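You operate a simulated robot arm through the tools that you are given. There is no shell and no other tool. Be economical: measure what you need, move in short steps, check, and stop when the job is done.

Carry out the task below with a simulated two-armed robot. There is one attempt and no reset: what you move stays moved.

JOB
Switch the grey switch marked vent on. Then take the blue chalk with grey band on the top of the bench marked boards and put it away on the top of the steel table marked feeding. Then fetch the strip marked seventy-five and set it on the shelf marked good. Then pull the drawer marked labels open. Do these in the order given. Set down upright: blue chalk with grey band.

The check looks at the end state, three seconds after you hand in, the way a careful person would. Anything else that was tipped, shoved, dropped, spilled or broken makes it a failure.

ROBOT AND FRAMES
Two 6-joint arms with two-finger grippers on one trunk, on a base that drives. Base frame: it is fixed to the floor where the robot stands at the start and does not move with it; the origin is under the middle of the robot, x ahead of it, y to its left, z up; the surface under the hand at the start is at about z = 0.8. Units: m, degrees, N and s.
The left shoulder is at the start at [0.07, 0.148, 1.382], the right one opposite. With the tool pointing down near the work surface each hand reaches from about 0.26 to 0.52 m from the robot's upright axis, wherever it stands, measured 20 degrees to its own side. Places, roughly: blue chalk with grey band [1.75, 4.25, 0.75]; drawer marked labels [1.7, -4.6, 0.3]; grey switch marked vent [0.5, 0.1, 0.8]; shelf marked good [4.3, -1.8, 0.8]; strip marked seventy-five [1.25, -4.5, 0.75]; top of the steel table marked feeding [-3.9, -0.1, 0.8]. Payload 2.69 kg a hand.
The TCP of each hand is the grasp point between the finger pads, 0.02 m short of the fingertips. In the tool frame z runs along the fingers and y along their closing line. Largest opening 0.1 m; the body of the gripper starts 0.063 m behind the TCP.
Orientation is told as [roll, pitch, yaw] about the base's x, y, z axes, in that order, counted from this pose: with the fingers straight down and closing along the base's y, the tool's x points along the base's -x, its y along +y and its z along -z.

CONTROLS
- The arms move only by the tool step_arm. It takes "left_steps", "right_steps" or both (then of equal length, played together; a hand with none holds still); each is a list that holds one entry, the list of rows, each a list of 7 numbers: the shift along the tool's x, y, z in mm, then the turn, a rotation vector about the tool's x, y, z in degrees, then the closure, from 0 (fully open) to 1 (shut). In form: [[[dx, dy, dz, ax, ay, az, jaw], ...]]. A call has 1 to 20 rows; each row shifts and turns the commanded pose from where the row before left it, along the tool's axes as they then stand. Each row takes 0.2 s and may step no farther than 0.05 m and 8.6 degrees from the row before; otherwise, or with a gripper value out of range, the whole call is refused. A pose out of reach is approached as far as the arm can. The call stops where the force on the tool passes 40 N (or 10 N more than at its start, if that is more) or the arm is blocked; 0.2 s more then pass. The fingers move at their own pace (about 0.045 m/s each) and stop on an object; they squeeze with about 23 N. The grip force told is the motor's: it shows also when the fingers shut on nothing. Time passes only in rows, and 0.2 s behind the last, so rows that do not move let the fingers close. It gives the time, the measured TCP pose, the force on the tool (base axes), the opening and the grip force at its end, in the units of the frame above (readings bear some noise), with the torque about the TCP (base axes, N m) and any sound that the robot's microphone picked up.
- Cameras (640 x 400 px; columns grow to the right, rows downward): "scene" is now at [0.12, 0.0213, 1.5836]; the picture's right is [0.28, -0.96, 0.00], its down [-0.77, -0.22, -0.59] and it looks along [0.57, 0.16, -0.80] (base axes); focal length 274 px, centre (320, 200). "left" rides on the left gripper at [0.07, 0.019, -0.099] in its tool frame; the picture's right is [-0.26, 0.97, 0.00], its down [-0.75, -0.20, -0.63] and it looks along [-0.61, -0.16, 0.78] (tool axes); focal length 230 px, centre (320, 200). "right" rides on the right gripper at [0.07, -0.019, -0.099] in its tool frame; the picture's right is [0.26, 0.97, 0.00], its down [-0.75, 0.20, -0.63] and it looks along [-0.61, 0.16, 0.78] (tool axes); focal length 230 px, centre (320, 200). There is no depth. A picture from a camera that has moved, and an enlarged one, comes with that camera's place and axes in the base frame and with its lens.
- capture(camera): a new picture of that camera. No time passes.
- raise_lower(by): slides the trunk up (or, below 0, down) by that many m; the arms and the scene camera ride with it, the base frame stays. It gives what a move gives, with no picture.
- roll_base(legs): drives the robot by 1 to 6 legs, each [ahead, turn to the left] in m and degrees, along the robot's own axes; the way and the turn of a leg run together, so that a leg with both is an arc; at most 1.5 m and 180 degrees a leg. The arms and the cameras ride along, it lands a little off, and it stops where it bumps. It gives what a move gives.
- turn_head(pan, tilt): turns the head with the scene camera to pan (to the left, within 86 degrees either way) and tilt (down, from -29 to 69), counted from straight ahead of the robot. It gives what a move gives.
- close_up(camera, box): a new picture of the part [left, top, right, bottom] of that camera's present view, enlarged. No time passes.
- finish_job(): hands the job in; it is judged then, once.

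Work in short steps. Places have to be worked out from the pictures, the camera data and where the tool is seen: move nearer, look again, correct. Check each grasp and each placing, and mend what went wrong. You have 165 turns and 130 pictures in all, those below and enlarged ones among them. Open the grippers and draw the arms clear of the work before you hand the job in, unless the task says otherwise; then end with one line.

The tools are called after "Request:" as a command line: name --argument value ..., lists and objects as JSON in quotes. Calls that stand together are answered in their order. step_arm: Moves the arms, as the interface text tells. Its arguments: {"type":"object","properties":{"left_steps":{"type":"array","items":{"type":"array","items":{"type":"array","items":{"type":"number"}}}},"right_steps":{"type":"array","items":{"type":"array","items":{"type":"array","items":{"type":"number"}}}}},"required":[]} The other tools are called the same way: raise_lower (by) slides the trunk up or down; roll_base (legs) drives the base; turn_head (pan, tilt) turns the head that bears the scene camera; capture (camera) takes a picture; close_up (camera, box) takes an enlarged picture of a part of a camera's view; finish_job () hands the job in.

At the start:

```text
t: 0.0
left_eef_pos: [0.4649, 0.2496, 0.9997]
left_ee_rot: [0.0, 0.0, 0.0]
left_contact_force: [-0.2, -0.6, -1.0]
left_moment: [-0.01, -0.02, 0.0]
left_grip_width: 0.0999
left_grip_force: 0.1
right_eef_pos: [0.513, -0.1228, 1.0558]
right_ee_rot: [-0.1, 0.0, 0.0]
right_contact_force: [-0.1, -0.2, 0.1]
right_moment: [0.01, 0.01, 0.0]
right_grip_width: 0.0999
right_grip_force: 0.2
trunk travel left (down, up): [-0.94, 0.0]
robot x, y, heading: [-0.0039, -0.0003, 0.0]
head pan, tilt: [16.0, 53.5]
```

scene: 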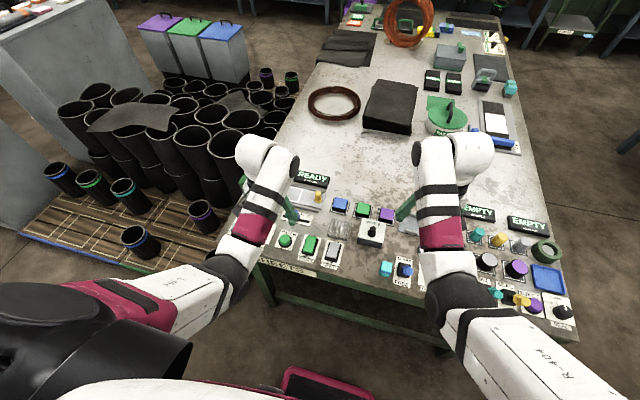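
right: 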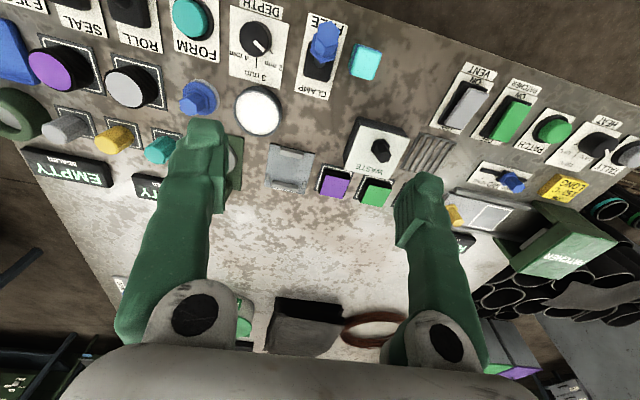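
left: 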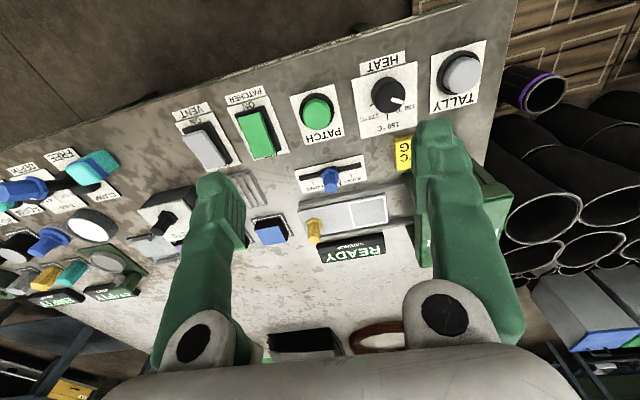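

The vent switch is the grey rocker near the bench's front edge; I look closer to see its marking and present state.

Request:
close_up --camera "left" --box '[160, 80, 300, 180]'

Request:
close_up --camera "scene" --box '[260, 180, 420, 280]'

```text
4.00 times, centred on (230, 130) of left
camera zoom: at [0.3943, 0.2685, 1.0989], right [0.26, 0.97, 0.0], down [0.75, -0.2, 0.63], along [0.61, -0.16, -0.78], focal length 920 px, centre (680, 480)
```

zoom: 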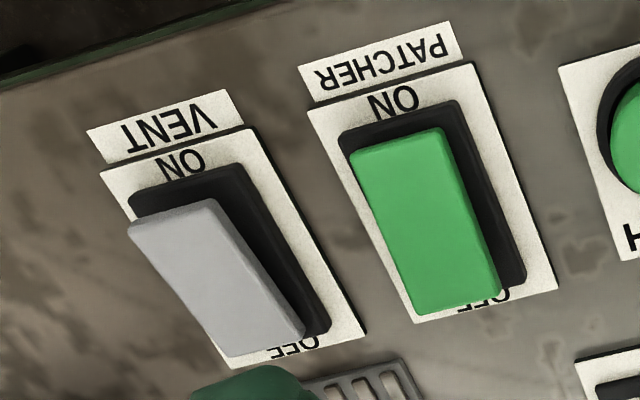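

```text
4.00 times, centred on (340, 230) of scene
camera zoom: at [0.12, 0.0213, 1.5836], right [0.28, -0.96, 0.0], down [-0.77, -0.22, -0.59], along [0.57, 0.16, -0.8], focal length 1095 px, centre (240, 80)
```

zoom: 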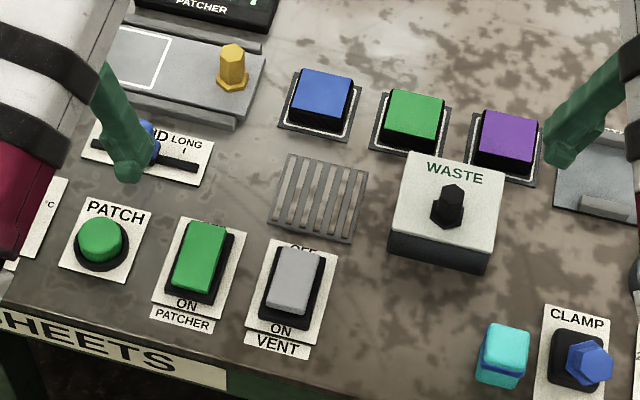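

Triangulated, the rocker's centre is about [0.490, 0.084, 0.82], with its ON end toward the robot. I bring the left hand, closed, above the ON end and look again.

Request:
step_arm --left_steps '[[[0, -42, 0, 0, 0, 0, 1], [0, -42, 0, 0, 0, 0, 1], [0, -42, 10, 0, 0, 0, 1], [0, -40, 20, 0, 0, 0, 1], [0, 0, 30, 0, 0, 0, 1], [0, 0, 20, 0, 0, 0, 1], [0, 0, 0, 0, 0, 0, 1]]]'

Request:
capture --camera "left"

Request:
close_up --camera "right" --box '[420, 60, 540, 150]'

```text
t: 1.8
left_eef_pos: [0.4754, 0.1255, 0.9184]
left_ee_rot: [3.5, -0.9, 2.0]
left_contact_force: [-0.6, -0.4, 0.5]
left_moment: [0.01, 0.01, -0.02]
left_grip_width: 0.0001
left_grip_force: 23.8
right_eef_pos: [0.5127, -0.1224, 1.0566]
right_ee_rot: [0.0, -0.1, 0.1]
right_contact_force: [0.5, -0.3, 0.2]
right_moment: [-0.01, 0.03, 0.0]
right_grip_width: 0.1
right_grip_force: 0.0
trunk travel left (down, up): [-0.94, 0.0]
robot x, y, heading: [-0.0019, 0.0005, -0.1]
head pan, tilt: [16.0, 53.5]
stopped in row 7 (left hand): the arm was blocked; the commanded pose is now the measured one
```

```text
124 pictures are left
camera left: at [0.4031, 0.1354, 1.0178], right [0.22, 0.97, 0.06], down [0.75, -0.21, 0.63], along [0.62, -0.09, -0.78], focal length 230 px, centre (320, 200)
```

left: 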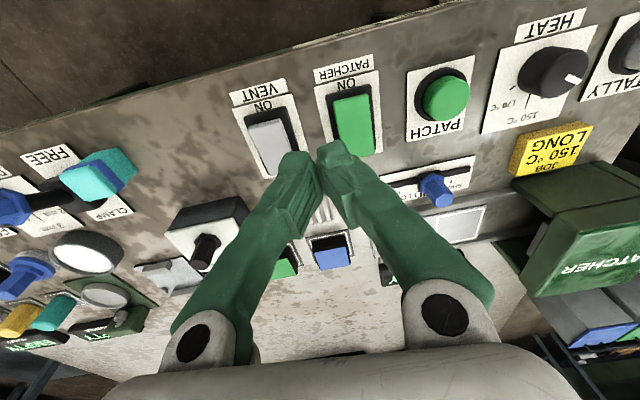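

```text
4.44 times, centred on (480, 105) of right
camera zoom: at [0.443, -0.1422, 1.1553], right [-0.26, 0.97, 0.0], down [0.75, 0.2, 0.63], along [0.61, 0.16, -0.78], focal length 1022 px, centre (-391, 622)
```

zoom: 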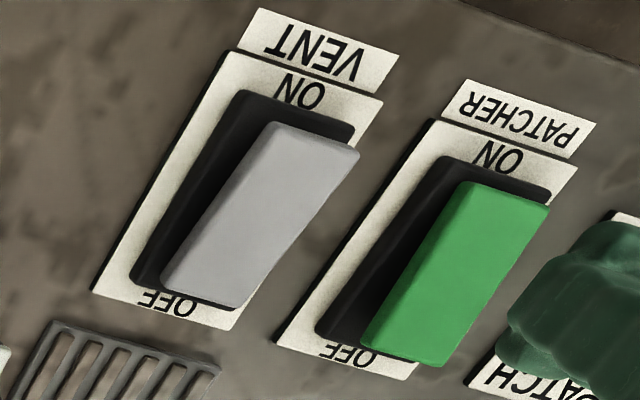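

The left arm is blocked that far inward, so I lift the hand and turn the base to the right to bring the switch into the left hand's natural reach. The rocker's ON end looks raised (it is off).

Request:
step_arm --left_steps '[[[0, 20, -40, 0, 0, 0, 1], [0, 20, -40, 0, 0, 0, 1], [0, 20, -20, 0, 0, 0, 1], [0, 0, 0, 0, 0, 0, 1]]]'

Request:
roll_base --legs '[[0, -16]]'

Request:
capture --camera "left"

```text
t: 2.8
left_eef_pos: [0.4711, 0.1767, 1.023]
left_ee_rot: [3.3, -0.8, 2.0]
left_contact_force: [-0.3, 0.7, -0.3]
left_moment: [-0.01, 0.01, -0.02]
left_grip_width: 0.0002
left_grip_force: 23.5
right_eef_pos: [0.5125, -0.1234, 1.0553]
right_ee_rot: [0.0, 0.0, 0.0]
right_contact_force: [0.2, -0.4, 0.0]
right_moment: [0.01, -0.05, -0.05]
right_grip_width: 0.1
right_grip_force: 0.0
trunk travel left (down, up): [-0.94, 0.0]
robot x, y, heading: [0.001, -0.0019, 0.1]
head pan, tilt: [16.0, 53.5]
```

```text
t: 4.1
left_eef_pos: [0.5026, 0.0419, 1.0221]
left_ee_rot: [3.4, -0.8, -13.9]
left_contact_force: [0.5, 0.6, 0.6]
left_moment: [-0.03, -0.01, 0.01]
left_grip_width: 0.0002
left_grip_force: 23.5
right_eef_pos: [0.4589, -0.2581, 1.0552]
right_ee_rot: [0.0, 0.0, -15.8]
right_contact_force: [0.1, 0.1, -0.1]
right_moment: [0.02, 0.0, 0.01]
right_grip_width: 0.0999
right_grip_force: 0.1
trunk travel left (down, up): [-0.94, 0.0]
robot x, y, heading: [0.0015, 0.0017, -16.0]
head pan, tilt: [16.0, 53.5]
```

```text
122 pictures are left
camera left: at [0.4358, 0.072, 1.1205], right [0.48, 0.87, 0.06], down [0.66, -0.41, 0.63], along [0.57, -0.26, -0.78], focal length 230 px, centre (320, 200)
```

left: 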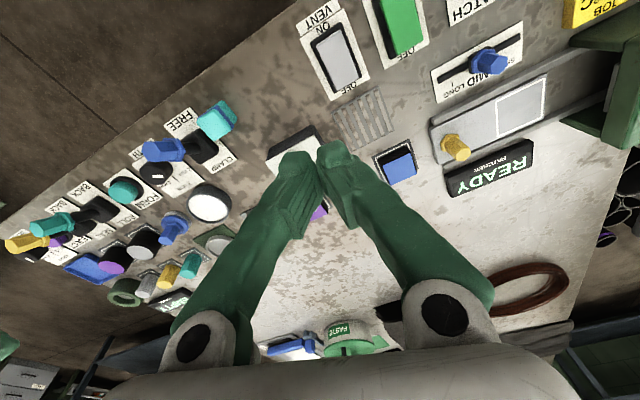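

The arm now has room. I shift to above the ON end (about [0.472, 0.084]) and square the hand.

Request:
step_arm --left_steps '[[[20, 17, 20, 3.4, 0, 0, 1], [20, 17, 25, 0, 0, 0, 1], [0, 0, 30, 0, 0, -7, 1], [0, 0, 30, 0, 0, -7, 1], [0, 0, 0, 0, 0, 0, 1]]]'

Request:
capture --camera "left"

```text
t: 5.3
left_eef_pos: [0.4731, 0.0848, 0.9166]
left_ee_rot: [-0.3, -0.9, 0.1]
left_contact_force: [-0.3, -0.6, -0.8]
left_moment: [-0.02, 0.02, 0.02]
left_grip_width: 0.0001
left_grip_force: 22.8
right_eef_pos: [0.4599, -0.2574, 1.0567]
right_ee_rot: [0.0, -0.2, -15.8]
right_contact_force: [0.8, 0.6, -0.3]
right_moment: [0.01, 0.0, -0.04]
right_grip_width: 0.1001
right_grip_force: 0.1
trunk travel left (down, up): [-0.94, 0.0]
robot x, y, heading: [-0.0028, 0.0024, -15.9]
head pan, tilt: [16.0, 53.5]
```

```text
121 pictures are left
camera left: at [0.4008, 0.1046, 1.0153], right [0.26, 0.97, 0.0], down [0.74, -0.2, 0.64], along [0.62, -0.17, -0.77], focal length 230 px, centre (320, 200)
```

left: 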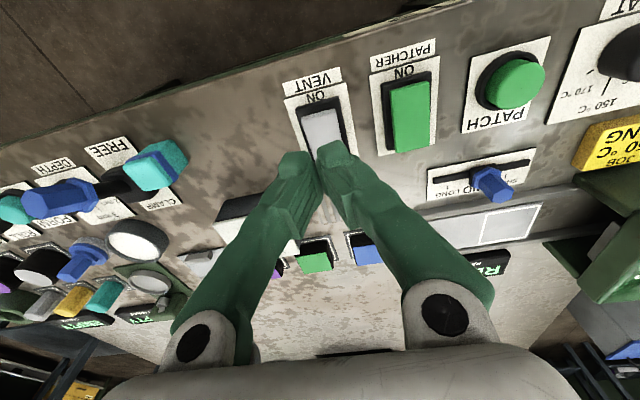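

Finger tip is aligned with the ON end. I lower until it presses.

Request:
step_arm --left_steps '[[[0, 1, 30, 0, 0, 0, 1], [0, 0, 30, 0, 0, 0, 1], [0, 0, 4, 0, 0, 0, 1], [0, 0, 4, 0, 0, 0, 1], [0, 0, 4, 0, 0, 0, 1], [0, 0, 4, 0, 0, 0, 1], [0, 0, 3, 0, 0, 0, 1], [0, 0, 3, 0, 0, 0, 1], [0, 0, 3, 0, 0, 0, 1], [0, 0, 3, 0, 0, 0, 1]]]'

Request:
capture --camera "left"

```text
t: 7.4
left_eef_pos: [0.4734, 0.0849, 0.8386]
left_ee_rot: [-0.1, -1.7, 0.0]
left_contact_force: [-12.5, 2.5, 24.9]
left_moment: [0.05, -0.03, -0.09]
left_grip_width: 0.0059
left_grip_force: 29.2
right_eef_pos: [0.4525, -0.2587, 1.0595]
right_ee_rot: [0.2, -0.3, -15.7]
right_contact_force: [-0.3, 0.5, 0.3]
right_moment: [0.01, 0.03, -0.02]
right_grip_width: 0.1001
right_grip_force: 0.1
trunk travel left (down, up): [-0.94, 0.0]
robot x, y, heading: [-0.0017, -0.0025, -15.8]
head pan, tilt: [16.0, 53.5]
stopped in row 10 (left hand): the force on the tool passed its limit at 43 N (the readings are from after the stop); the commanded pose is now the measured one
```

```text
120 pictures are left
camera left: at [0.4003, 0.1044, 0.9357], right [0.26, 0.97, 0.01], down [0.73, -0.2, 0.65], along [0.63, -0.16, -0.76], focal length 230 px, centre (320, 200)
```

left: 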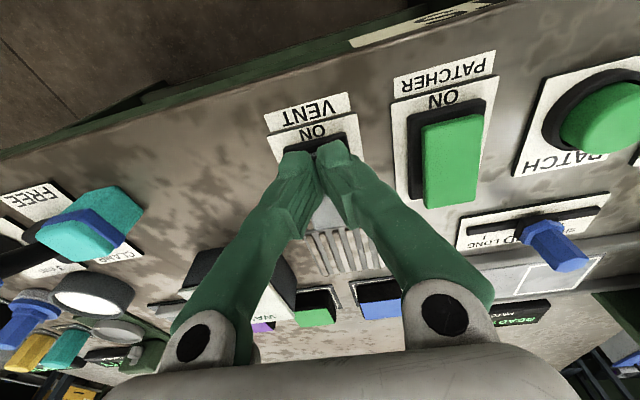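

It took 43 N and the rocker likely flipped. I lift the hand straight up and look.

Request:
step_arm --left_steps '[[[0, 0, -10, 0, 0, 0, 1], [0, 0, -30, 0, 0, 0, 1], [0, 0, -30, 0, 0, 0, 1], [0, 30, -30, 0, 0, 0, 1], [0, 30, -30, 0, 0, 0, 1], [0, 0, 0, 0, 0, 0, 1]]]'

Request:
close_up --camera "left" --box '[180, 60, 380, 185]'

Request:
capture --camera "scene"

```text
t: 8.8
left_eef_pos: [0.4741, 0.1449, 0.9645]
left_ee_rot: [-0.2, -1.4, 0.0]
left_contact_force: [-0.2, 0.4, 0.5]
left_moment: [0.05, 0.01, -0.02]
left_grip_width: 0.0
left_grip_force: 29.6
right_eef_pos: [0.4593, -0.2579, 1.0561]
right_ee_rot: [0.1, 0.0, -15.8]
right_contact_force: [-0.8, -0.2, -0.1]
right_moment: [0.01, 0.02, 0.01]
right_grip_width: 0.0997
right_grip_force: 0.0
trunk travel left (down, up): [-0.94, 0.0]
robot x, y, heading: [0.0002, -0.0001, -15.8]
head pan, tilt: [16.0, 53.5]
```

```text
3.20 times, centred on (280, 122) of left
camera zoom: at [0.4015, 0.1649, 1.0616], right [0.26, 0.97, 0.0], down [0.74, -0.2, 0.65], along [0.63, -0.16, -0.76], focal length 736 px, centre (448, 448)
```

zoom: 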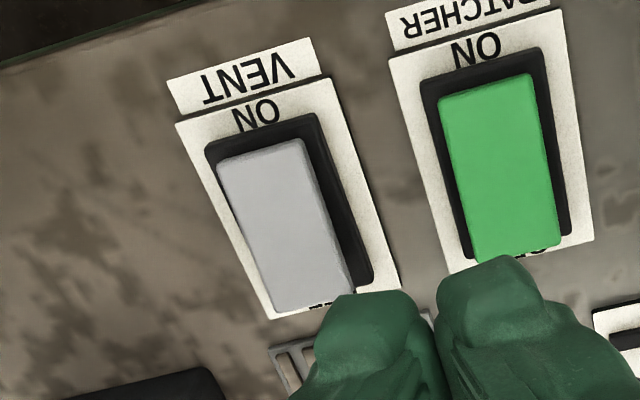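

```text
118 pictures are left
camera scene: at [0.1199, -0.0134, 1.5837], right [0.0, -1.0, 0.0], down [-0.8, 0.0, -0.59], along [0.59, 0.0, -0.8], focal length 274 px, centre (320, 200)
```

scene: 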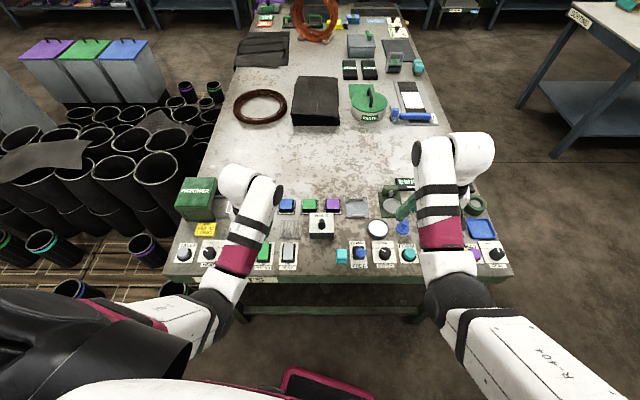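

I compare with the green rocker (presumed off) in a sharper view.

Request:
close_up --camera "scene" --box '[250, 230, 314, 270]'

Request:
close_up --camera "right" --box '[520, 30, 640, 105]'

```text
10.00 times, centred on (282, 250) of scene
camera zoom: at [0.1199, -0.0134, 1.5837], right [0.0, -1.0, 0.0], down [-0.8, 0.0, -0.59], along [0.59, 0.0, -0.8], focal length 2736 px, centre (700, -300)
```

zoom: 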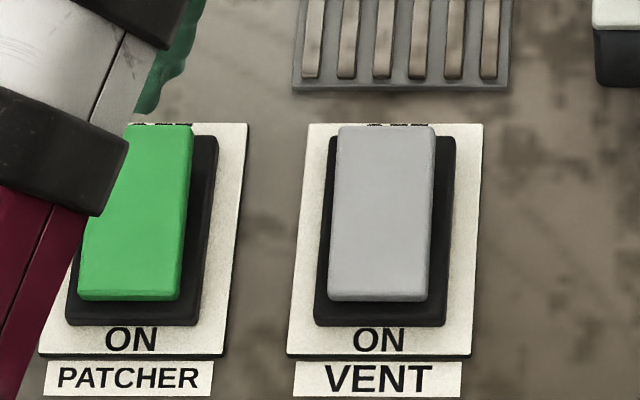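

```text
5.33 times, centred on (580, 68) of right
camera zoom: at [0.3868, -0.2581, 1.1555], right [0.01, 1.0, 0.0], down [0.78, -0.01, 0.63], along [0.63, -0.01, -0.78], focal length 1227 px, centre (-1067, 907)
```

zoom: 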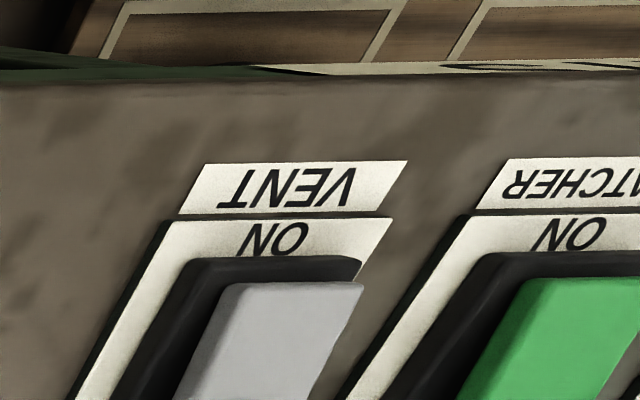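

Before, the OFF lettering showed beside the vent rocker; now its OFF end stands raised like the patcher's, so vent is ON. I retreat from the bench, raise the view and look toward the left for the chalk bench.

Request:
roll_base --legs '[[-0.35, 0], [0, 90]]'

Request:
turn_head --pan 0 --tilt 15

Request:
capture --camera "scene"

```text
t: 15.0
left_eef_pos: [-0.4932, 0.5686, 0.9638]
left_ee_rot: [-0.1, -1.4, 91.0]
left_contact_force: [-0.9, -1.2, -0.2]
left_moment: [-0.03, 0.04, 0.0]
left_grip_width: 0.0002
left_grip_force: 29.3
right_eef_pos: [-0.0884, 0.5596, 1.0557]
right_ee_rot: [0.0, 0.0, 75.2]
right_contact_force: [0.8, 0.5, 0.3]
right_moment: [0.0, 0.01, 0.01]
right_grip_width: 0.1001
right_grip_force: 0.1
trunk travel left (down, up): [-0.94, 0.0]
robot x, y, heading: [-0.3402, 0.0985, 75.3]
head pan, tilt: [16.0, 53.5]
```

```text
t: 16.0
left_eef_pos: [-0.4937, 0.568, 0.9636]
left_ee_rot: [-0.2, -1.3, 91.1]
left_contact_force: [-0.1, 0.5, -0.4]
left_moment: [0.03, 0.01, -0.02]
left_grip_width: 0.0
left_grip_force: 29.8
right_eef_pos: [-0.0884, 0.5608, 1.0558]
right_ee_rot: [0.1, 0.1, 75.1]
right_contact_force: [0.5, -0.1, 0.3]
right_moment: [0.0, -0.01, 0.01]
right_grip_width: 0.1006
right_grip_force: 0.1
trunk travel left (down, up): [-0.94, 0.0]
robot x, y, heading: [-0.3406, 0.0961, 75.1]
head pan, tilt: [0.0, 15.0]
```

```text
115 pictures are left
camera scene: at [-0.3036, 0.2358, 1.6419], right [0.97, -0.26, 0.0], down [-0.07, -0.25, -0.97], along [0.25, 0.93, -0.26], focal length 274 px, centre (320, 200)
```

scene: 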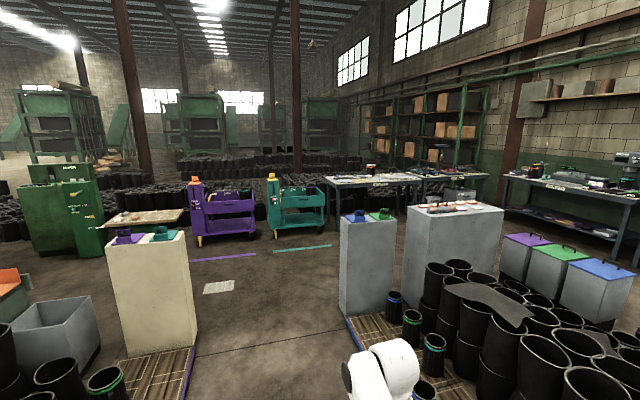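

The chalk's place projects to about column 380, on the white-topped bench; I zoom there.

Request:
close_up --camera "scene" --box '[310, 140, 510, 265]'

```text
3.20 times, centred on (410, 202) of scene
camera zoom: at [-0.3036, 0.2358, 1.6419], right [0.97, -0.26, 0.0], down [-0.07, -0.25, -0.97], along [0.25, 0.93, -0.26], focal length 876 px, centre (32, 192)
```

zoom: 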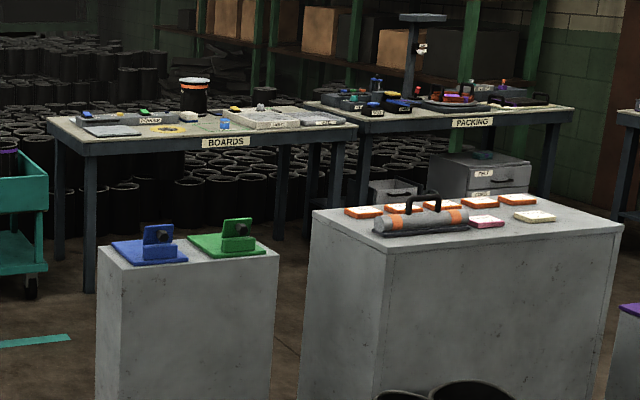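

BOARDS bench found; front edge near y≈4.1, x 0.93–2.47. I drive up the free aisle around x≈-0.2 to y≈3.3, then look again.

Request:
roll_base --legs '[[0, 10.6], [1.1, 0], [1.1, 0], [0.95, 0]]'

Request:
turn_head --pan -60 --tilt 30

Request:
capture --camera "scene"

```text
t: 32.1
left_eef_pos: [-0.3463, 3.6629, 0.9649]
left_ee_rot: [-0.2, -1.4, 101.5]
left_contact_force: [-0.6, 0.0, 0.3]
left_moment: [-0.01, 0.0, 0.02]
left_grip_width: 0.0
left_grip_force: 29.5
right_eef_pos: [0.0524, 3.7284, 1.0576]
right_ee_rot: [0.0, 0.0, 85.7]
right_contact_force: [0.4, 0.1, -0.7]
right_moment: [0.03, -0.02, -0.02]
right_grip_width: 0.1003
right_grip_force: 0.1
trunk travel left (down, up): [-0.94, 0.0]
robot x, y, heading: [-0.11, 3.227, 85.7]
head pan, tilt: [0.0, 15.0]
```

```text
t: 33.4
left_eef_pos: [-0.3469, 3.6632, 0.9634]
left_ee_rot: [-0.3, -1.4, 101.5]
left_contact_force: [-0.6, 0.1, -0.1]
left_moment: [0.03, 0.0, 0.02]
left_grip_width: 0.0
left_grip_force: 30.0
right_eef_pos: [0.0523, 3.7294, 1.056]
right_ee_rot: [0.1, 0.0, 85.7]
right_contact_force: [0.0, -0.1, 0.7]
right_moment: [-0.01, -0.04, 0.03]
right_grip_width: 0.1002
right_grip_force: 0.1
trunk travel left (down, up): [-0.94, 0.0]
robot x, y, heading: [-0.1062, 3.2282, 86.1]
head pan, tilt: [-60.0, 30.0]
```

```text
113 pictures are left
camera scene: at [-0.0244, 3.3177, 1.6178], right [0.43, -0.9, 0.0], down [-0.45, -0.22, -0.87], along [0.78, 0.38, -0.5], focal length 274 px, centre (320, 200)
```

scene: 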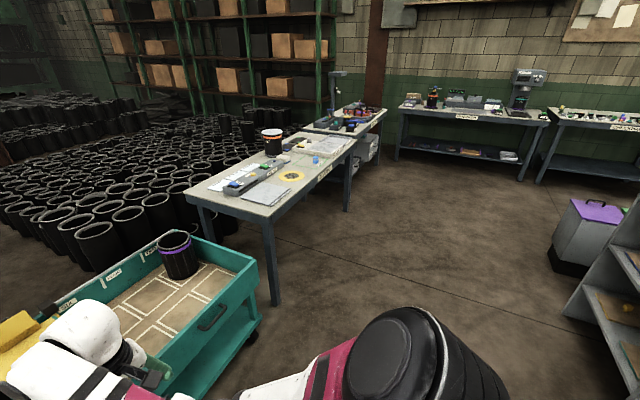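

Right hand is above the teal cart. I lift the left hand, back off a little, and turn right to drive along the bench's front.

Request:
step_arm --left_steps '[[[0, 0, -40, 0, 0, 0, 0.5], [0, 0, -40, 0, 0, 0, 0], [0, 0, 0, 0, 0, 0, 0]]]'

Request:
roll_base --legs '[[-0.15, 0], [0, -76], [0.9, 0], [0.9, 0]]'

Request:
turn_head --pan 60 --tilt 30

Request:
capture --camera "scene"

```text
t: 34.2
left_eef_pos: [-0.3501, 3.6827, 1.0015]
left_ee_rot: [-0.2, -1.4, 101.5]
left_contact_force: [0.1, -0.3, -0.2]
left_moment: [-0.02, 0.02, 0.0]
left_grip_width: 0.0683
left_grip_force: 0.0
left hand out of reach, approached as far as the arm can: row 1, 2
right_eef_pos: [0.0523, 3.7301, 1.0562]
right_ee_rot: [0.0, -0.1, 85.7]
right_contact_force: [0.4, 0.0, -0.1]
right_moment: [0.01, 0.02, 0.0]
right_grip_width: 0.1
right_grip_force: 0.0
trunk travel left (down, up): [-0.94, 0.0]
robot x, y, heading: [-0.1103, 3.2267, 85.8]
head pan, tilt: [-60.0, 30.0]
```

```text
t: 47.5
left_eef_pos: [2.0262, 3.7563, 1.0015]
left_ee_rot: [-0.1, -1.5, 26.4]
left_contact_force: [0.7, -0.3, 0.0]
left_moment: [0.0, -0.03, -0.01]
left_grip_width: 0.0999
left_grip_force: 0.1
right_eef_pos: [2.1748, 3.3803, 1.0568]
right_ee_rot: [0.0, -0.1, 10.7]
right_contact_force: [-0.2, -0.2, 0.4]
right_moment: [0.01, 0.01, -0.01]
right_grip_width: 0.1
right_grip_force: 0.0
trunk travel left (down, up): [-0.94, 0.0]
robot x, y, heading: [1.6488, 3.4071, 10.7]
head pan, tilt: [-60.0, 30.0]
```

```text
t: 49.5
left_eef_pos: [2.027, 3.7563, 1.0003]
left_ee_rot: [-0.1, -1.4, 26.5]
left_contact_force: [-0.3, 0.1, -1.1]
left_moment: [0.0, 0.01, -0.04]
left_grip_width: 0.1003
left_grip_force: 0.0
right_eef_pos: [2.1759, 3.3808, 1.0562]
right_ee_rot: [-0.1, 0.0, 10.5]
right_contact_force: [-0.2, 0.6, 0.3]
right_moment: [-0.02, -0.01, 0.03]
right_grip_width: 0.0999
right_grip_force: 0.2
trunk travel left (down, up): [-0.94, 0.0]
robot x, y, heading: [1.6499, 3.4076, 10.5]
head pan, tilt: [60.0, 30.0]
```

```text
112 pictures are left
camera scene: at [1.7281, 3.502, 1.6178], right [0.94, -0.33, 0.0], down [-0.17, -0.47, -0.87], along [0.29, 0.82, -0.5], focal length 274 px, centre (320, 200)
```

scene: 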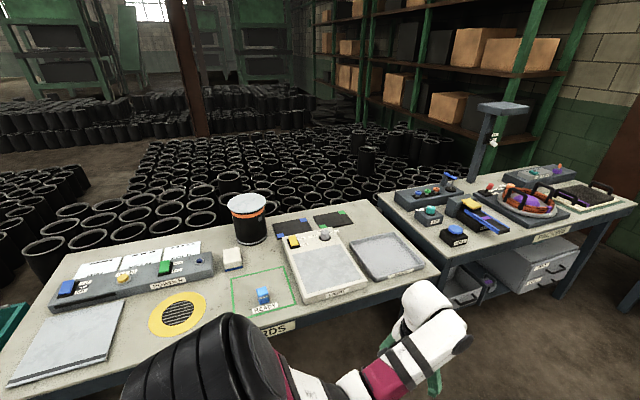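

I zoom into the blue piece in the taped rectangle.

Request:
close_up --camera "scene" --box '[210, 250, 310, 312]'

Request:
close_up --camera "scene" --box '[30, 190, 260, 334]'

```text
6.40 times, centred on (260, 281) of scene
camera zoom: at [1.7281, 3.502, 1.6178], right [0.94, -0.33, 0.0], down [-0.17, -0.47, -0.87], along [0.29, 0.82, -0.5], focal length 1751 px, centre (704, -318)
```

zoom: 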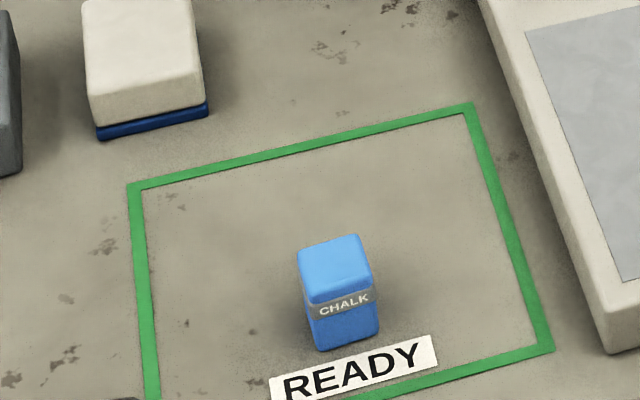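

```text
2.78 times, centred on (145, 262) of scene
camera zoom: at [1.7281, 3.502, 1.6178], right [0.94, -0.33, 0.0], down [-0.17, -0.47, -0.87], along [0.29, 0.82, -0.5], focal length 760 px, centre (806, 28)
```

zoom: 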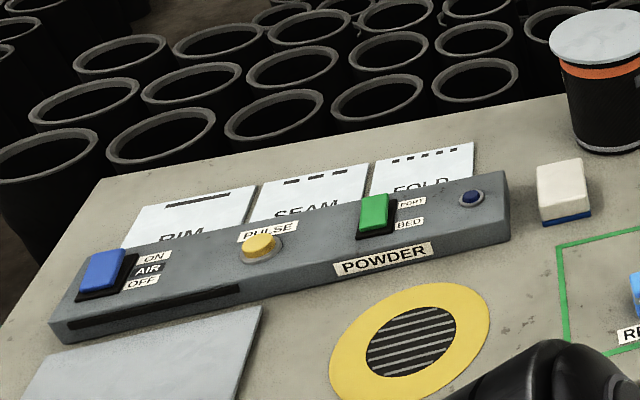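

The chalk block stands at about [1.76, 4.245]. I turn to face the bench and approach so the right hand reaches it.

Request:
roll_base --legs '[[0, 79.5], [0.33, 0]]'

Request:
turn_head --pan -10 --tilt 52

Request:
capture --camera "scene"

Request:
capture --camera "right"

```text
t: 55.1
left_eef_pos: [1.3696, 4.1673, 1.0008]
left_ee_rot: [-0.2, -1.5, 106.3]
left_contact_force: [-1.2, -0.2, -0.2]
left_moment: [0.06, 0.02, 0.0]
left_grip_width: 0.0998
left_grip_force: 0.1
right_eef_pos: [1.7669, 4.2475, 1.0575]
right_ee_rot: [0.0, -0.2, 90.4]
right_contact_force: [-0.4, 0.7, 0.4]
right_moment: [0.01, -0.03, 0.0]
right_grip_width: 0.0997
right_grip_force: 0.1
trunk travel left (down, up): [-0.94, 0.0]
robot x, y, heading: [1.6475, 3.7345, 90.3]
head pan, tilt: [60.0, 30.0]
```

```text
t: 56.5
left_eef_pos: [1.3695, 4.1686, 0.9994]
left_ee_rot: [-0.2, -1.4, 106.2]
left_contact_force: [-0.2, -0.1, -1.0]
left_moment: [-0.01, 0.0, 0.0]
left_grip_width: 0.1
left_grip_force: 0.0
right_eef_pos: [1.7667, 4.2499, 1.0563]
right_ee_rot: [-0.1, 0.0, 90.4]
right_contact_force: [-0.3, 0.1, -0.6]
right_moment: [0.02, 0.0, 0.01]
right_grip_width: 0.1002
right_grip_force: 0.2
trunk travel left (down, up): [-0.94, 0.0]
robot x, y, heading: [1.644, 3.7329, 90.3]
head pan, tilt: [-10.0, 52.0]
```

```text
109 pictures are left
camera scene: at [1.6582, 3.8615, 1.5856], right [0.99, -0.17, 0.0], down [-0.13, -0.78, -0.62], along [0.1, 0.61, -0.79], focal length 274 px, centre (320, 200)
```

scene: 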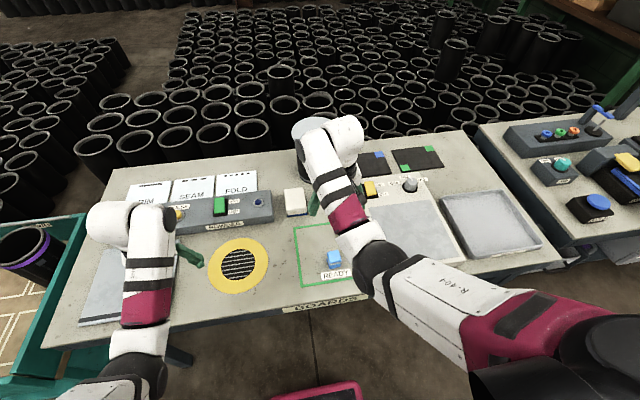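

```text
108 pictures are left
camera right: at [1.7855, 4.1798, 1.1553], right [-0.96, -0.26, 0.0], down [-0.21, 0.75, 0.63], along [-0.17, 0.61, -0.78], focal length 230 px, centre (320, 200)
```

right: 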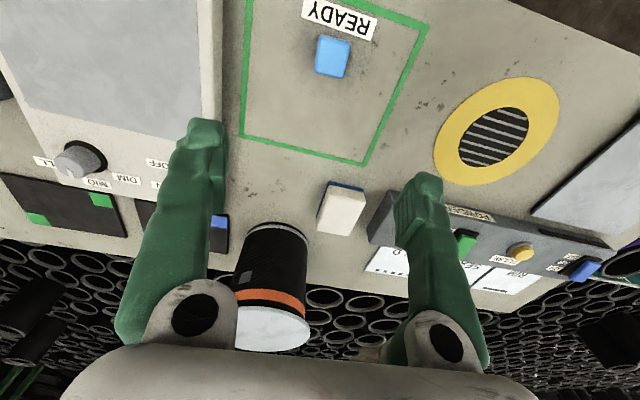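

I zoom in on the chalk from the wrist camera for size and yaw.

Request:
close_up --camera "right" --box '[285, 10, 381, 70]'

Request:
close_up --camera "scene" --box '[290, 230, 378, 285]'

```text
6.67 times, centred on (333, 40) of right
camera zoom: at [1.7855, 4.1798, 1.1553], right [-0.96, -0.26, 0.0], down [-0.21, 0.75, 0.63], along [-0.17, 0.61, -0.78], focal length 1534 px, centre (233, 1267)
```

zoom: 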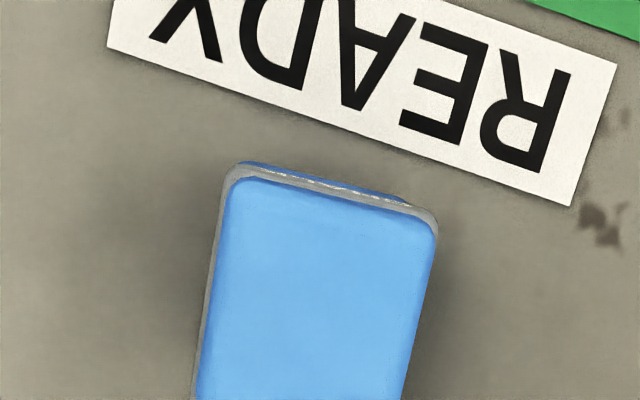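

```text
7.27 times, centred on (334, 258) of scene
camera zoom: at [1.6582, 3.8615, 1.5856], right [0.99, -0.17, 0.0], down [-0.13, -0.78, -0.62], along [0.1, 0.61, -0.79], focal length 1990 px, centre (218, -218)
```

zoom: 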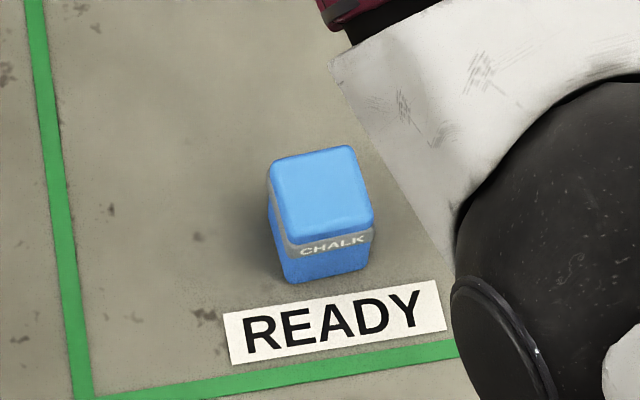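

The chalk is about 36 mm square, centre about [1.762, 4.216], turned ~5°. I bring the open right hand above it and look again.

Request:
step_arm --right_steps '[[[34, 5, 20, 0, 0, -5, 0], [0, 0, 40, 0, 0, 0, 0], [0, 0, 40, 0, 0, 0, 0], [0, 0, 40, 0, 0, 0, 0], [0, 0, 0, 0, 0, 0, 0]]]'

Request:
capture --camera "right"

```text
t: 57.7
left_eef_pos: [1.3681, 4.1701, 1.0006]
left_ee_rot: [-0.2, -1.4, 106.1]
left_contact_force: [-0.3, -0.7, 0.0]
left_moment: [0.03, 0.02, 0.0]
left_grip_width: 0.1001
left_grip_force: 0.1
right_eef_pos: [1.7605, 4.2149, 0.9155]
right_ee_rot: [0.0, -0.2, 95.4]
right_contact_force: [-0.3, 0.2, 0.2]
right_moment: [0.03, -0.04, 0.01]
right_grip_width: 0.0998
right_grip_force: 0.2
trunk travel left (down, up): [-0.94, 0.0]
robot x, y, heading: [1.6455, 3.734, 90.3]
head pan, tilt: [-10.0, 52.0]
```

```text
105 pictures are left
camera right: at [1.7861, 4.1472, 1.0153], right [-0.94, -0.35, 0.0], down [-0.27, 0.73, 0.63], along [-0.22, 0.59, -0.78], focal length 230 px, centre (320, 200)
```

right: 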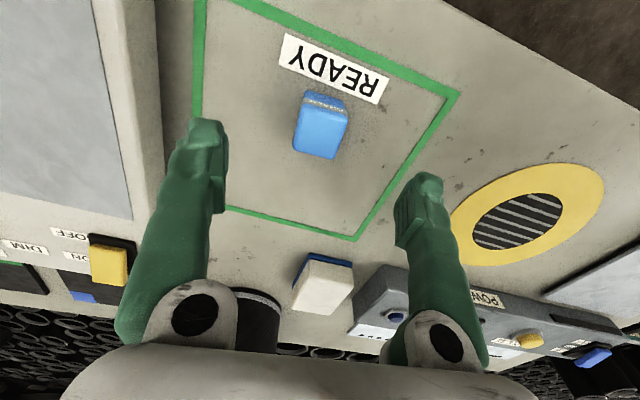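

The chalk lies centred under the hand, top around z 0.84. I lower to z≈0.825 and close.

Request:
step_arm --right_steps '[[[0, 0, 30, 0, 0, 0, 0], [0, 0, 30, 0, 0, 0, 0], [0, 0, 15, 0, 0, 0, 0], [0, 0, 8, 0, 0, 0, 0], [0, 0, 7, 0, 0, 0, 0], [0, 0, 0, 0, 0, 0, 0]]]'

Request:
capture --camera "right"

```text
t: 59.1
left_eef_pos: [1.3697, 4.1691, 1.0008]
left_ee_rot: [-0.2, -1.4, 106.2]
left_contact_force: [0.4, -0.8, -0.8]
left_moment: [0.03, -0.02, -0.05]
left_grip_width: 0.1002
left_grip_force: 0.0
right_eef_pos: [1.7676, 4.2133, 0.8399]
right_ee_rot: [0.0, -0.1, 95.4]
right_contact_force: [1.1, 0.7, -0.7]
right_moment: [0.01, 0.01, -0.02]
right_grip_width: 0.1002
right_grip_force: 0.0
right hand out of reach, approached as far as the arm can: row 4, 5
trunk travel left (down, up): [-0.94, 0.0]
robot x, y, heading: [1.649, 3.7391, 90.2]
head pan, tilt: [-10.0, 52.0]
```

```text
104 pictures are left
camera right: at [1.7922, 4.1442, 0.938], right [-0.94, -0.35, 0.0], down [-0.27, 0.73, 0.63], along [-0.22, 0.59, -0.78], focal length 230 px, centre (320, 200)
```

right: 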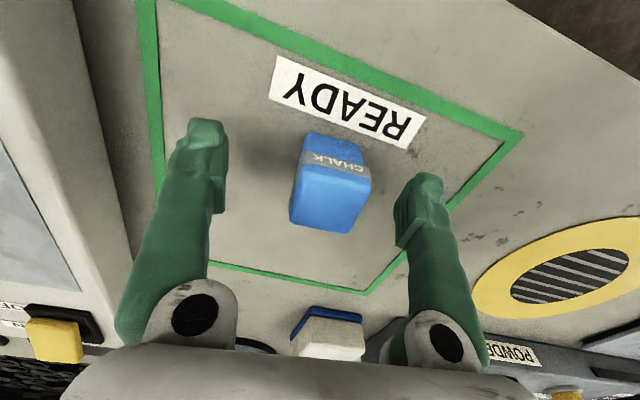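

The arm ran out of downward reach, so I lower the trunk 18 mm, recentre, and close.

Request:
raise_lower --by -0.016

Request:
step_arm --right_steps '[[[0, 5, 0, 0, 0, 0, 0], [0, 0, 0, 0, 0, 0, 1], [0, 0, 0, 0, 0, 0, 1], [0, 0, 0, 0, 0, 0, 1], [0, 0, 0, 0, 0, 0, 1], [0, 0, 0, 0, 0, 0, 1]]]'

```text
t: 59.7
left_eef_pos: [1.3697, 4.1694, 0.9839]
left_ee_rot: [-0.2, -1.5, 106.2]
left_contact_force: [-1.2, -0.3, -0.4]
left_moment: [0.01, 0.01, 0.02]
left_grip_width: 0.1001
left_grip_force: 0.1
right_eef_pos: [1.766, 4.2125, 0.8224]
right_ee_rot: [0.0, 0.0, 95.4]
right_contact_force: [0.6, -0.8, 0.0]
right_moment: [0.0, 0.0, 0.02]
right_grip_width: 0.1
right_grip_force: 0.0
trunk travel left (down, up): [-0.924, 0.016]
robot x, y, heading: [1.645, 3.7334, 90.4]
head pan, tilt: [-10.0, 52.0]
```

```text
t: 61.1
left_eef_pos: [1.3694, 4.1696, 0.9842]
left_ee_rot: [-0.3, -1.4, 106.2]
left_contact_force: [0.1, 0.5, 0.3]
left_moment: [0.01, 0.04, 0.02]
left_grip_width: 0.1
left_grip_force: 0.1
right_eef_pos: [1.7619, 4.2122, 0.8225]
right_ee_rot: [0.0, 0.0, 95.4]
right_contact_force: [0.6, -0.1, 0.4]
right_moment: [0.01, 0.02, -0.02]
right_grip_width: 0.0351
right_grip_force: 22.9
trunk travel left (down, up): [-0.924, 0.016]
robot x, y, heading: [1.6487, 3.7384, 90.2]
head pan, tilt: [-10.0, 52.0]
```

Gripped at 35 mm. I lift and check.

Request:
step_arm --right_steps '[[[0, 0, -10, 0, 0, 0, 1], [0, 0, -40, 0, 0, 0, 1], [0, 0, -40, 0, 0, 0, 1], [0, 0, -40, 0, 0, 0, 1], [0, 0, -40, 0, 0, 0, 1], [0, 0, -20, 0, 0, 0, 1]]]'

Request:
capture --camera "right"

```text
t: 62.5
left_eef_pos: [1.3692, 4.1691, 0.985]
left_ee_rot: [-0.3, -1.4, 106.2]
left_contact_force: [-0.2, 0.8, 0.4]
left_moment: [0.02, 0.0, 0.01]
left_grip_width: 0.1001
left_grip_force: 0.2
right_eef_pos: [1.7626, 4.2122, 1.0133]
right_ee_rot: [-0.1, 0.0, 95.4]
right_contact_force: [0.7, 0.1, -0.6]
right_moment: [-0.01, -0.01, -0.04]
right_grip_width: 0.0351
right_grip_force: 23.2
trunk travel left (down, up): [-0.924, 0.016]
robot x, y, heading: [1.6474, 3.7308, 90.6]
head pan, tilt: [-10.0, 52.0]
```

```text
103 pictures are left
camera right: at [1.7875, 4.1439, 1.1127], right [-0.94, -0.35, 0.0], down [-0.27, 0.73, 0.63], along [-0.22, 0.59, -0.78], focal length 230 px, centre (320, 200)
```

right: 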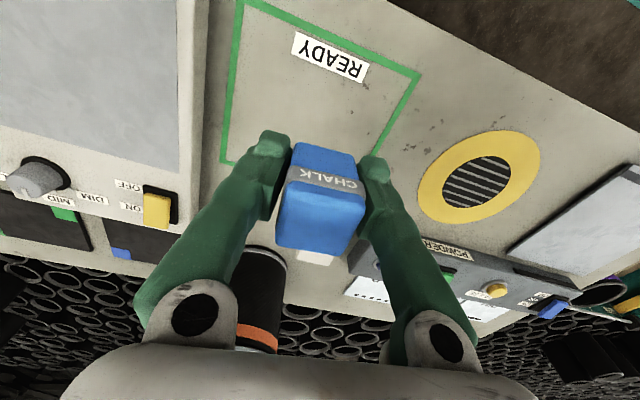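

The chalk is held level. I drive back the way I came to the aisle and look west for the feeding table.

Request:
roll_base --legs '[[-0.42, 0], [0, 95.5], [0.9, 0], [0.88, 0], [0, 80]]'

Request:
turn_head --pan -50 --tilt 20

Request:
capture --camera "scene"

```text
t: 81.1
left_eef_pos: [0.1144, 2.6911, 0.9842]
left_ee_rot: [-0.2, -1.4, -79.6]
left_contact_force: [-0.9, 0.5, 0.5]
left_moment: [-0.02, -0.01, -0.01]
left_grip_width: 0.0999
left_grip_force: 0.0
right_eef_pos: [-0.2817, 2.6899, 1.0115]
right_ee_rot: [0.0, 0.2, -90.5]
right_contact_force: [0.6, 0.2, -1.0]
right_moment: [-0.01, 0.01, 0.01]
right_grip_width: 0.0351
right_grip_force: 23.3
trunk travel left (down, up): [-0.924, 0.016]
robot x, y, heading: [-0.1172, 3.1515, -95.5]
head pan, tilt: [-10.0, 52.0]
```

```text
t: 82.2
left_eef_pos: [0.1143, 2.6913, 0.9839]
left_ee_rot: [-0.2, -1.5, -79.6]
left_contact_force: [0.0, 0.0, 0.2]
left_moment: [0.0, -0.03, -0.02]
left_grip_width: 0.0999
left_grip_force: 0.1
right_eef_pos: [-0.2818, 2.6901, 1.0112]
right_ee_rot: [-0.1, 0.2, -90.6]
right_contact_force: [0.7, 0.1, -0.3]
right_moment: [0.04, 0.03, 0.02]
right_grip_width: 0.0347
right_grip_force: 23.1
trunk travel left (down, up): [-0.924, 0.016]
robot x, y, heading: [-0.1241, 3.1539, -95.5]
head pan, tilt: [-50.0, 20.0]
```

```text
102 pictures are left
camera scene: at [-0.1996, 3.0489, 1.6178], right [-0.57, 0.82, 0.0], down [0.28, 0.19, -0.94], along [-0.77, -0.53, -0.34], focal length 274 px, centre (320, 200)
```

scene: 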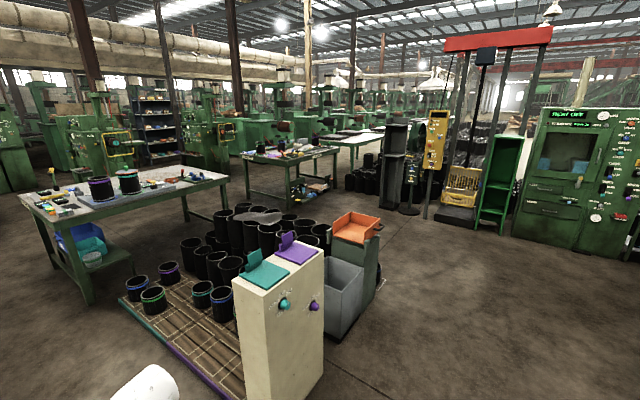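

The feeding table should project near (293,150): the green table there. I zoom to confirm and plan the way.

Request:
close_up --camera "scene" --box '[200, 110, 420, 248]'

```text
2.90 times, centred on (310, 179) of scene
camera zoom: at [-0.1996, 3.0489, 1.6178], right [-0.57, 0.82, 0.0], down [0.28, 0.19, -0.94], along [-0.77, -0.53, -0.34], focal length 793 px, centre (349, 261)
```

zoom: 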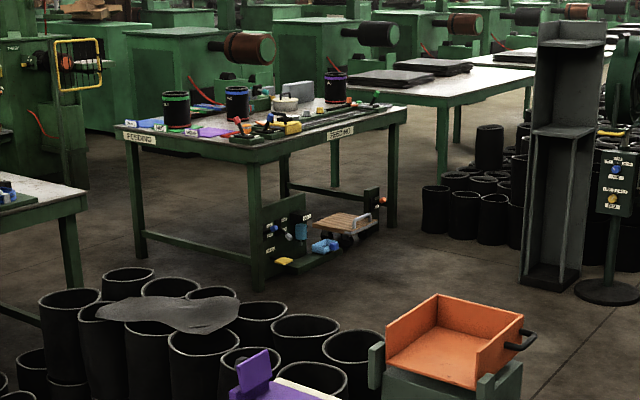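

Feeding table confirmed: roughly x −3.2…−4.6, y −0.6…0.4. I drive west along y≈3.15 past the bins and look again.

Request:
roll_base --legs '[[0, -84.5], [1.2, 0], [1.1, 0], [0, 50]]'

Request:
turn_head --pan 0 --tilt 25

Request:
capture --camera "scene"

```text
t: 99.2
left_eef_pos: [-2.4629, 2.6211, 0.9843]
left_ee_rot: [-0.2, -1.4, -113.9]
left_contact_force: [0.2, -0.9, -0.4]
left_moment: [-0.04, 0.0, 0.01]
left_grip_width: 0.1
left_grip_force: 0.1
right_eef_pos: [-2.7936, 2.8429, 1.0112]
right_ee_rot: [-0.1, 0.2, -124.8]
right_contact_force: [0.1, 0.1, -0.5]
right_moment: [-0.02, 0.0, 0.03]
right_grip_width: 0.0348
right_grip_force: 22.7
trunk travel left (down, up): [-0.924, 0.016]
robot x, y, heading: [-2.3944, 3.1334, -129.7]
head pan, tilt: [-50.0, 20.0]
```

```text
t: 100.4
left_eef_pos: [-2.464, 2.6209, 0.9856]
left_ee_rot: [-0.2, -1.4, -113.7]
left_contact_force: [0.3, -0.1, -0.2]
left_moment: [0.02, -0.03, -0.02]
left_grip_width: 0.1
left_grip_force: 0.1
right_eef_pos: [-2.7937, 2.8414, 1.0119]
right_ee_rot: [-0.1, 0.3, -124.9]
right_contact_force: [-0.2, -0.8, -1.5]
right_moment: [-0.02, 0.0, 0.01]
right_grip_width: 0.0348
right_grip_force: 22.9
trunk travel left (down, up): [-0.924, 0.016]
robot x, y, heading: [-2.3972, 3.1313, -129.6]
head pan, tilt: [0.0, 25.0]
```

```text
100 pictures are left
camera scene: at [-2.4896, 3.0226, 1.6097], right [-0.77, 0.64, 0.0], down [0.27, 0.33, -0.91], along [-0.58, -0.7, -0.42], focal length 274 px, centre (320, 200)
```

scene: 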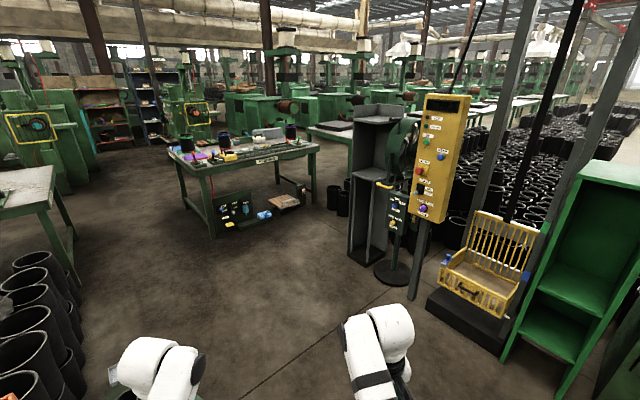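

The floor to the table is clear. I look at what is on its top.

Request:
close_up --camera "scene" --box '[150, 120, 340, 239]'

```text
3.36 times, centred on (245, 180) of scene
camera zoom: at [-2.4896, 3.0226, 1.6097], right [-0.77, 0.64, 0.0], down [0.27, 0.33, -0.91], along [-0.58, -0.7, -0.42], focal length 920 px, centre (572, 269)
```

zoom: 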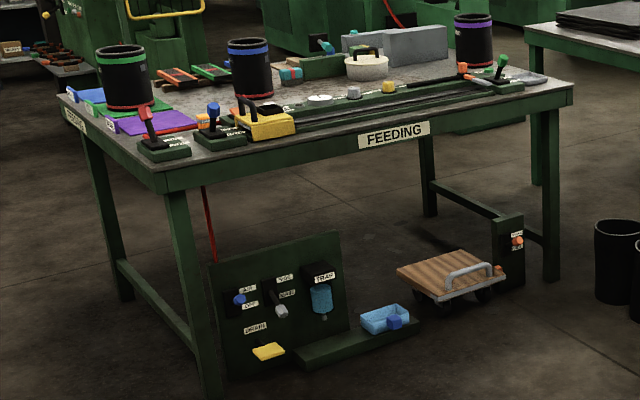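

Top is crowded, so I approach its north side and look down on it.

Request:
roll_base --legs '[[0, 8.5], [1.2, 0], [1.2, 0], [0, 31]]'

Request:
turn_head --pan 0 --tilt 38

Request:
capture --camera "scene"

```text
t: 114.2
left_eef_pos: [-3.3474, 0.6498, 0.9854]
left_ee_rot: [-0.1, -1.4, -74.2]
left_contact_force: [-0.1, 0.2, 0.0]
left_moment: [0.01, -0.01, 0.01]
left_grip_width: 0.0999
left_grip_force: 0.1
right_eef_pos: [-3.7431, 0.6122, 1.0104]
right_ee_rot: [-0.1, 0.2, -85.1]
right_contact_force: [-0.3, -0.4, -1.0]
right_moment: [0.02, -0.02, 0.04]
right_grip_width: 0.035
right_grip_force: 23.0
trunk travel left (down, up): [-0.924, 0.016]
robot x, y, heading: [-3.6178, 1.0851, -90.1]
head pan, tilt: [0.0, 25.0]
```

```text
t: 115.0
left_eef_pos: [-3.3469, 0.6503, 0.9839]
left_ee_rot: [-0.2, -1.5, -74.1]
left_contact_force: [-0.6, 0.4, 0.3]
left_moment: [-0.01, 0.01, 0.03]
left_grip_width: 0.1003
left_grip_force: 0.0
right_eef_pos: [-3.7435, 0.6118, 1.0112]
right_ee_rot: [-0.1, 0.2, -85.3]
right_contact_force: [1.1, 0.8, -0.6]
right_moment: [0.01, 0.0, -0.02]
right_grip_width: 0.0348
right_grip_force: 23.1
trunk travel left (down, up): [-0.924, 0.016]
robot x, y, heading: [-3.6207, 1.0866, -90.0]
head pan, tilt: [0.0, 38.0]
```

```text
98 pictures are left
camera scene: at [-3.6226, 0.95, 1.5895], right [-1.0, 0.0, 0.0], down [0.0, 0.62, -0.79], along [0.0, -0.79, -0.62], focal length 274 px, centre (320, 200)
```

scene: 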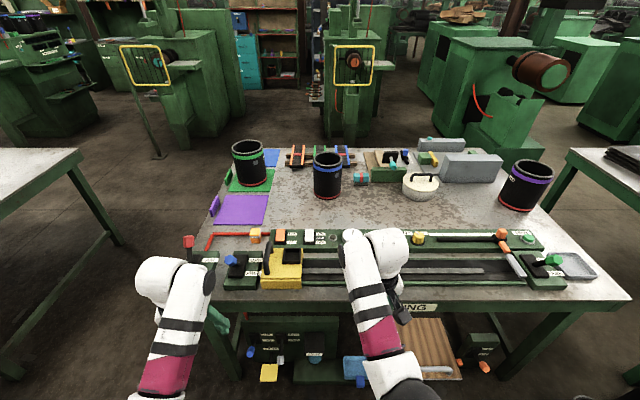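

The open patch lies around x≈−3.45, y≈0.05 (between purple mat and blue-banded tube), reachable from the east side. I raise the chalk, drive round the corner, and face west.

Request:
step_arm --right_steps '[[[0, 0, -25, 0, 0, 0, 1], [0, 0, -20, 0, 0, 0, 1], [0, 0, 0, 0, 0, 0, 1]]]' --left_steps '[[[40, 0, 0, 0, 0, 0, 1], [40, 0, 0, 0, 0, 0, 1], [0, 0, 0, 0, 0, 0, 1]]]'

Request:
roll_base --legs '[[0, 90], [1.02, 0], [0, -90], [1.2, 0], [0, -90]]'

Request:
capture --camera "scene"

```text
t: 115.8
left_eef_pos: [-3.3678, 0.7211, 0.9606]
left_ee_rot: [-0.2, -1.5, -74.2]
left_contact_force: [0.3, -0.5, -1.4]
left_moment: [-0.03, 0.04, 0.01]
left_grip_width: 0.0296
left_grip_force: 0.3
left hand out of reach, approached as far as the arm can: row 1, 2
right_eef_pos: [-3.7348, 0.5968, 1.0295]
right_ee_rot: [-0.3, 0.2, -85.2]
right_contact_force: [-0.1, -0.3, -1.3]
right_moment: [0.05, 0.0, 0.02]
right_grip_width: 0.035
right_grip_force: 23.1
right hand out of reach, approached as far as the arm can: row 1, 2
trunk travel left (down, up): [-0.924, 0.016]
robot x, y, heading: [-3.6209, 1.0859, -90.3]
head pan, tilt: [0.0, 38.0]
```

```text
t: 138.2
left_eef_pos: [-2.9756, -0.3569, 0.9603]
left_ee_rot: [-0.2, -1.5, -164.4]
left_contact_force: [0.2, -0.3, 0.1]
left_moment: [-0.02, -0.02, -0.02]
left_grip_width: 0.0
left_grip_force: 23.4
right_eef_pos: [-3.0986, 0.0104, 1.029]
right_ee_rot: [-0.1, 0.3, -175.4]
right_contact_force: [1.1, 0.8, -0.7]
right_moment: [-0.03, 0.01, 0.02]
right_grip_width: 0.035
right_grip_force: 22.6
trunk travel left (down, up): [-0.924, 0.016]
robot x, y, heading: [-2.6079, -0.1044, 179.9]
head pan, tilt: [0.0, 38.0]
```

```text
97 pictures are left
camera scene: at [-2.7477, -0.1034, 1.5894], right [0.0, 1.0, 0.0], down [0.62, 0.0, -0.79], along [-0.79, 0.0, -0.62], focal length 274 px, centre (320, 200)
```

scene: 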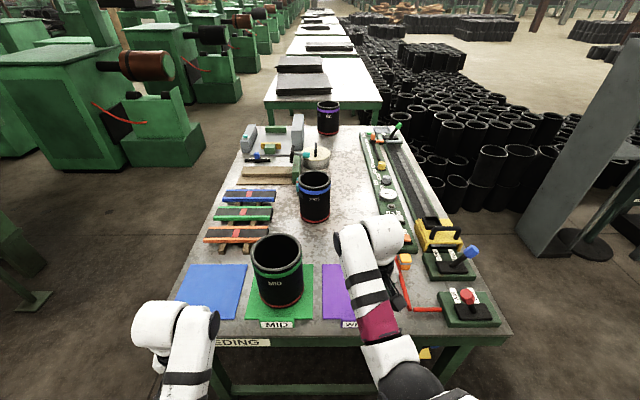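

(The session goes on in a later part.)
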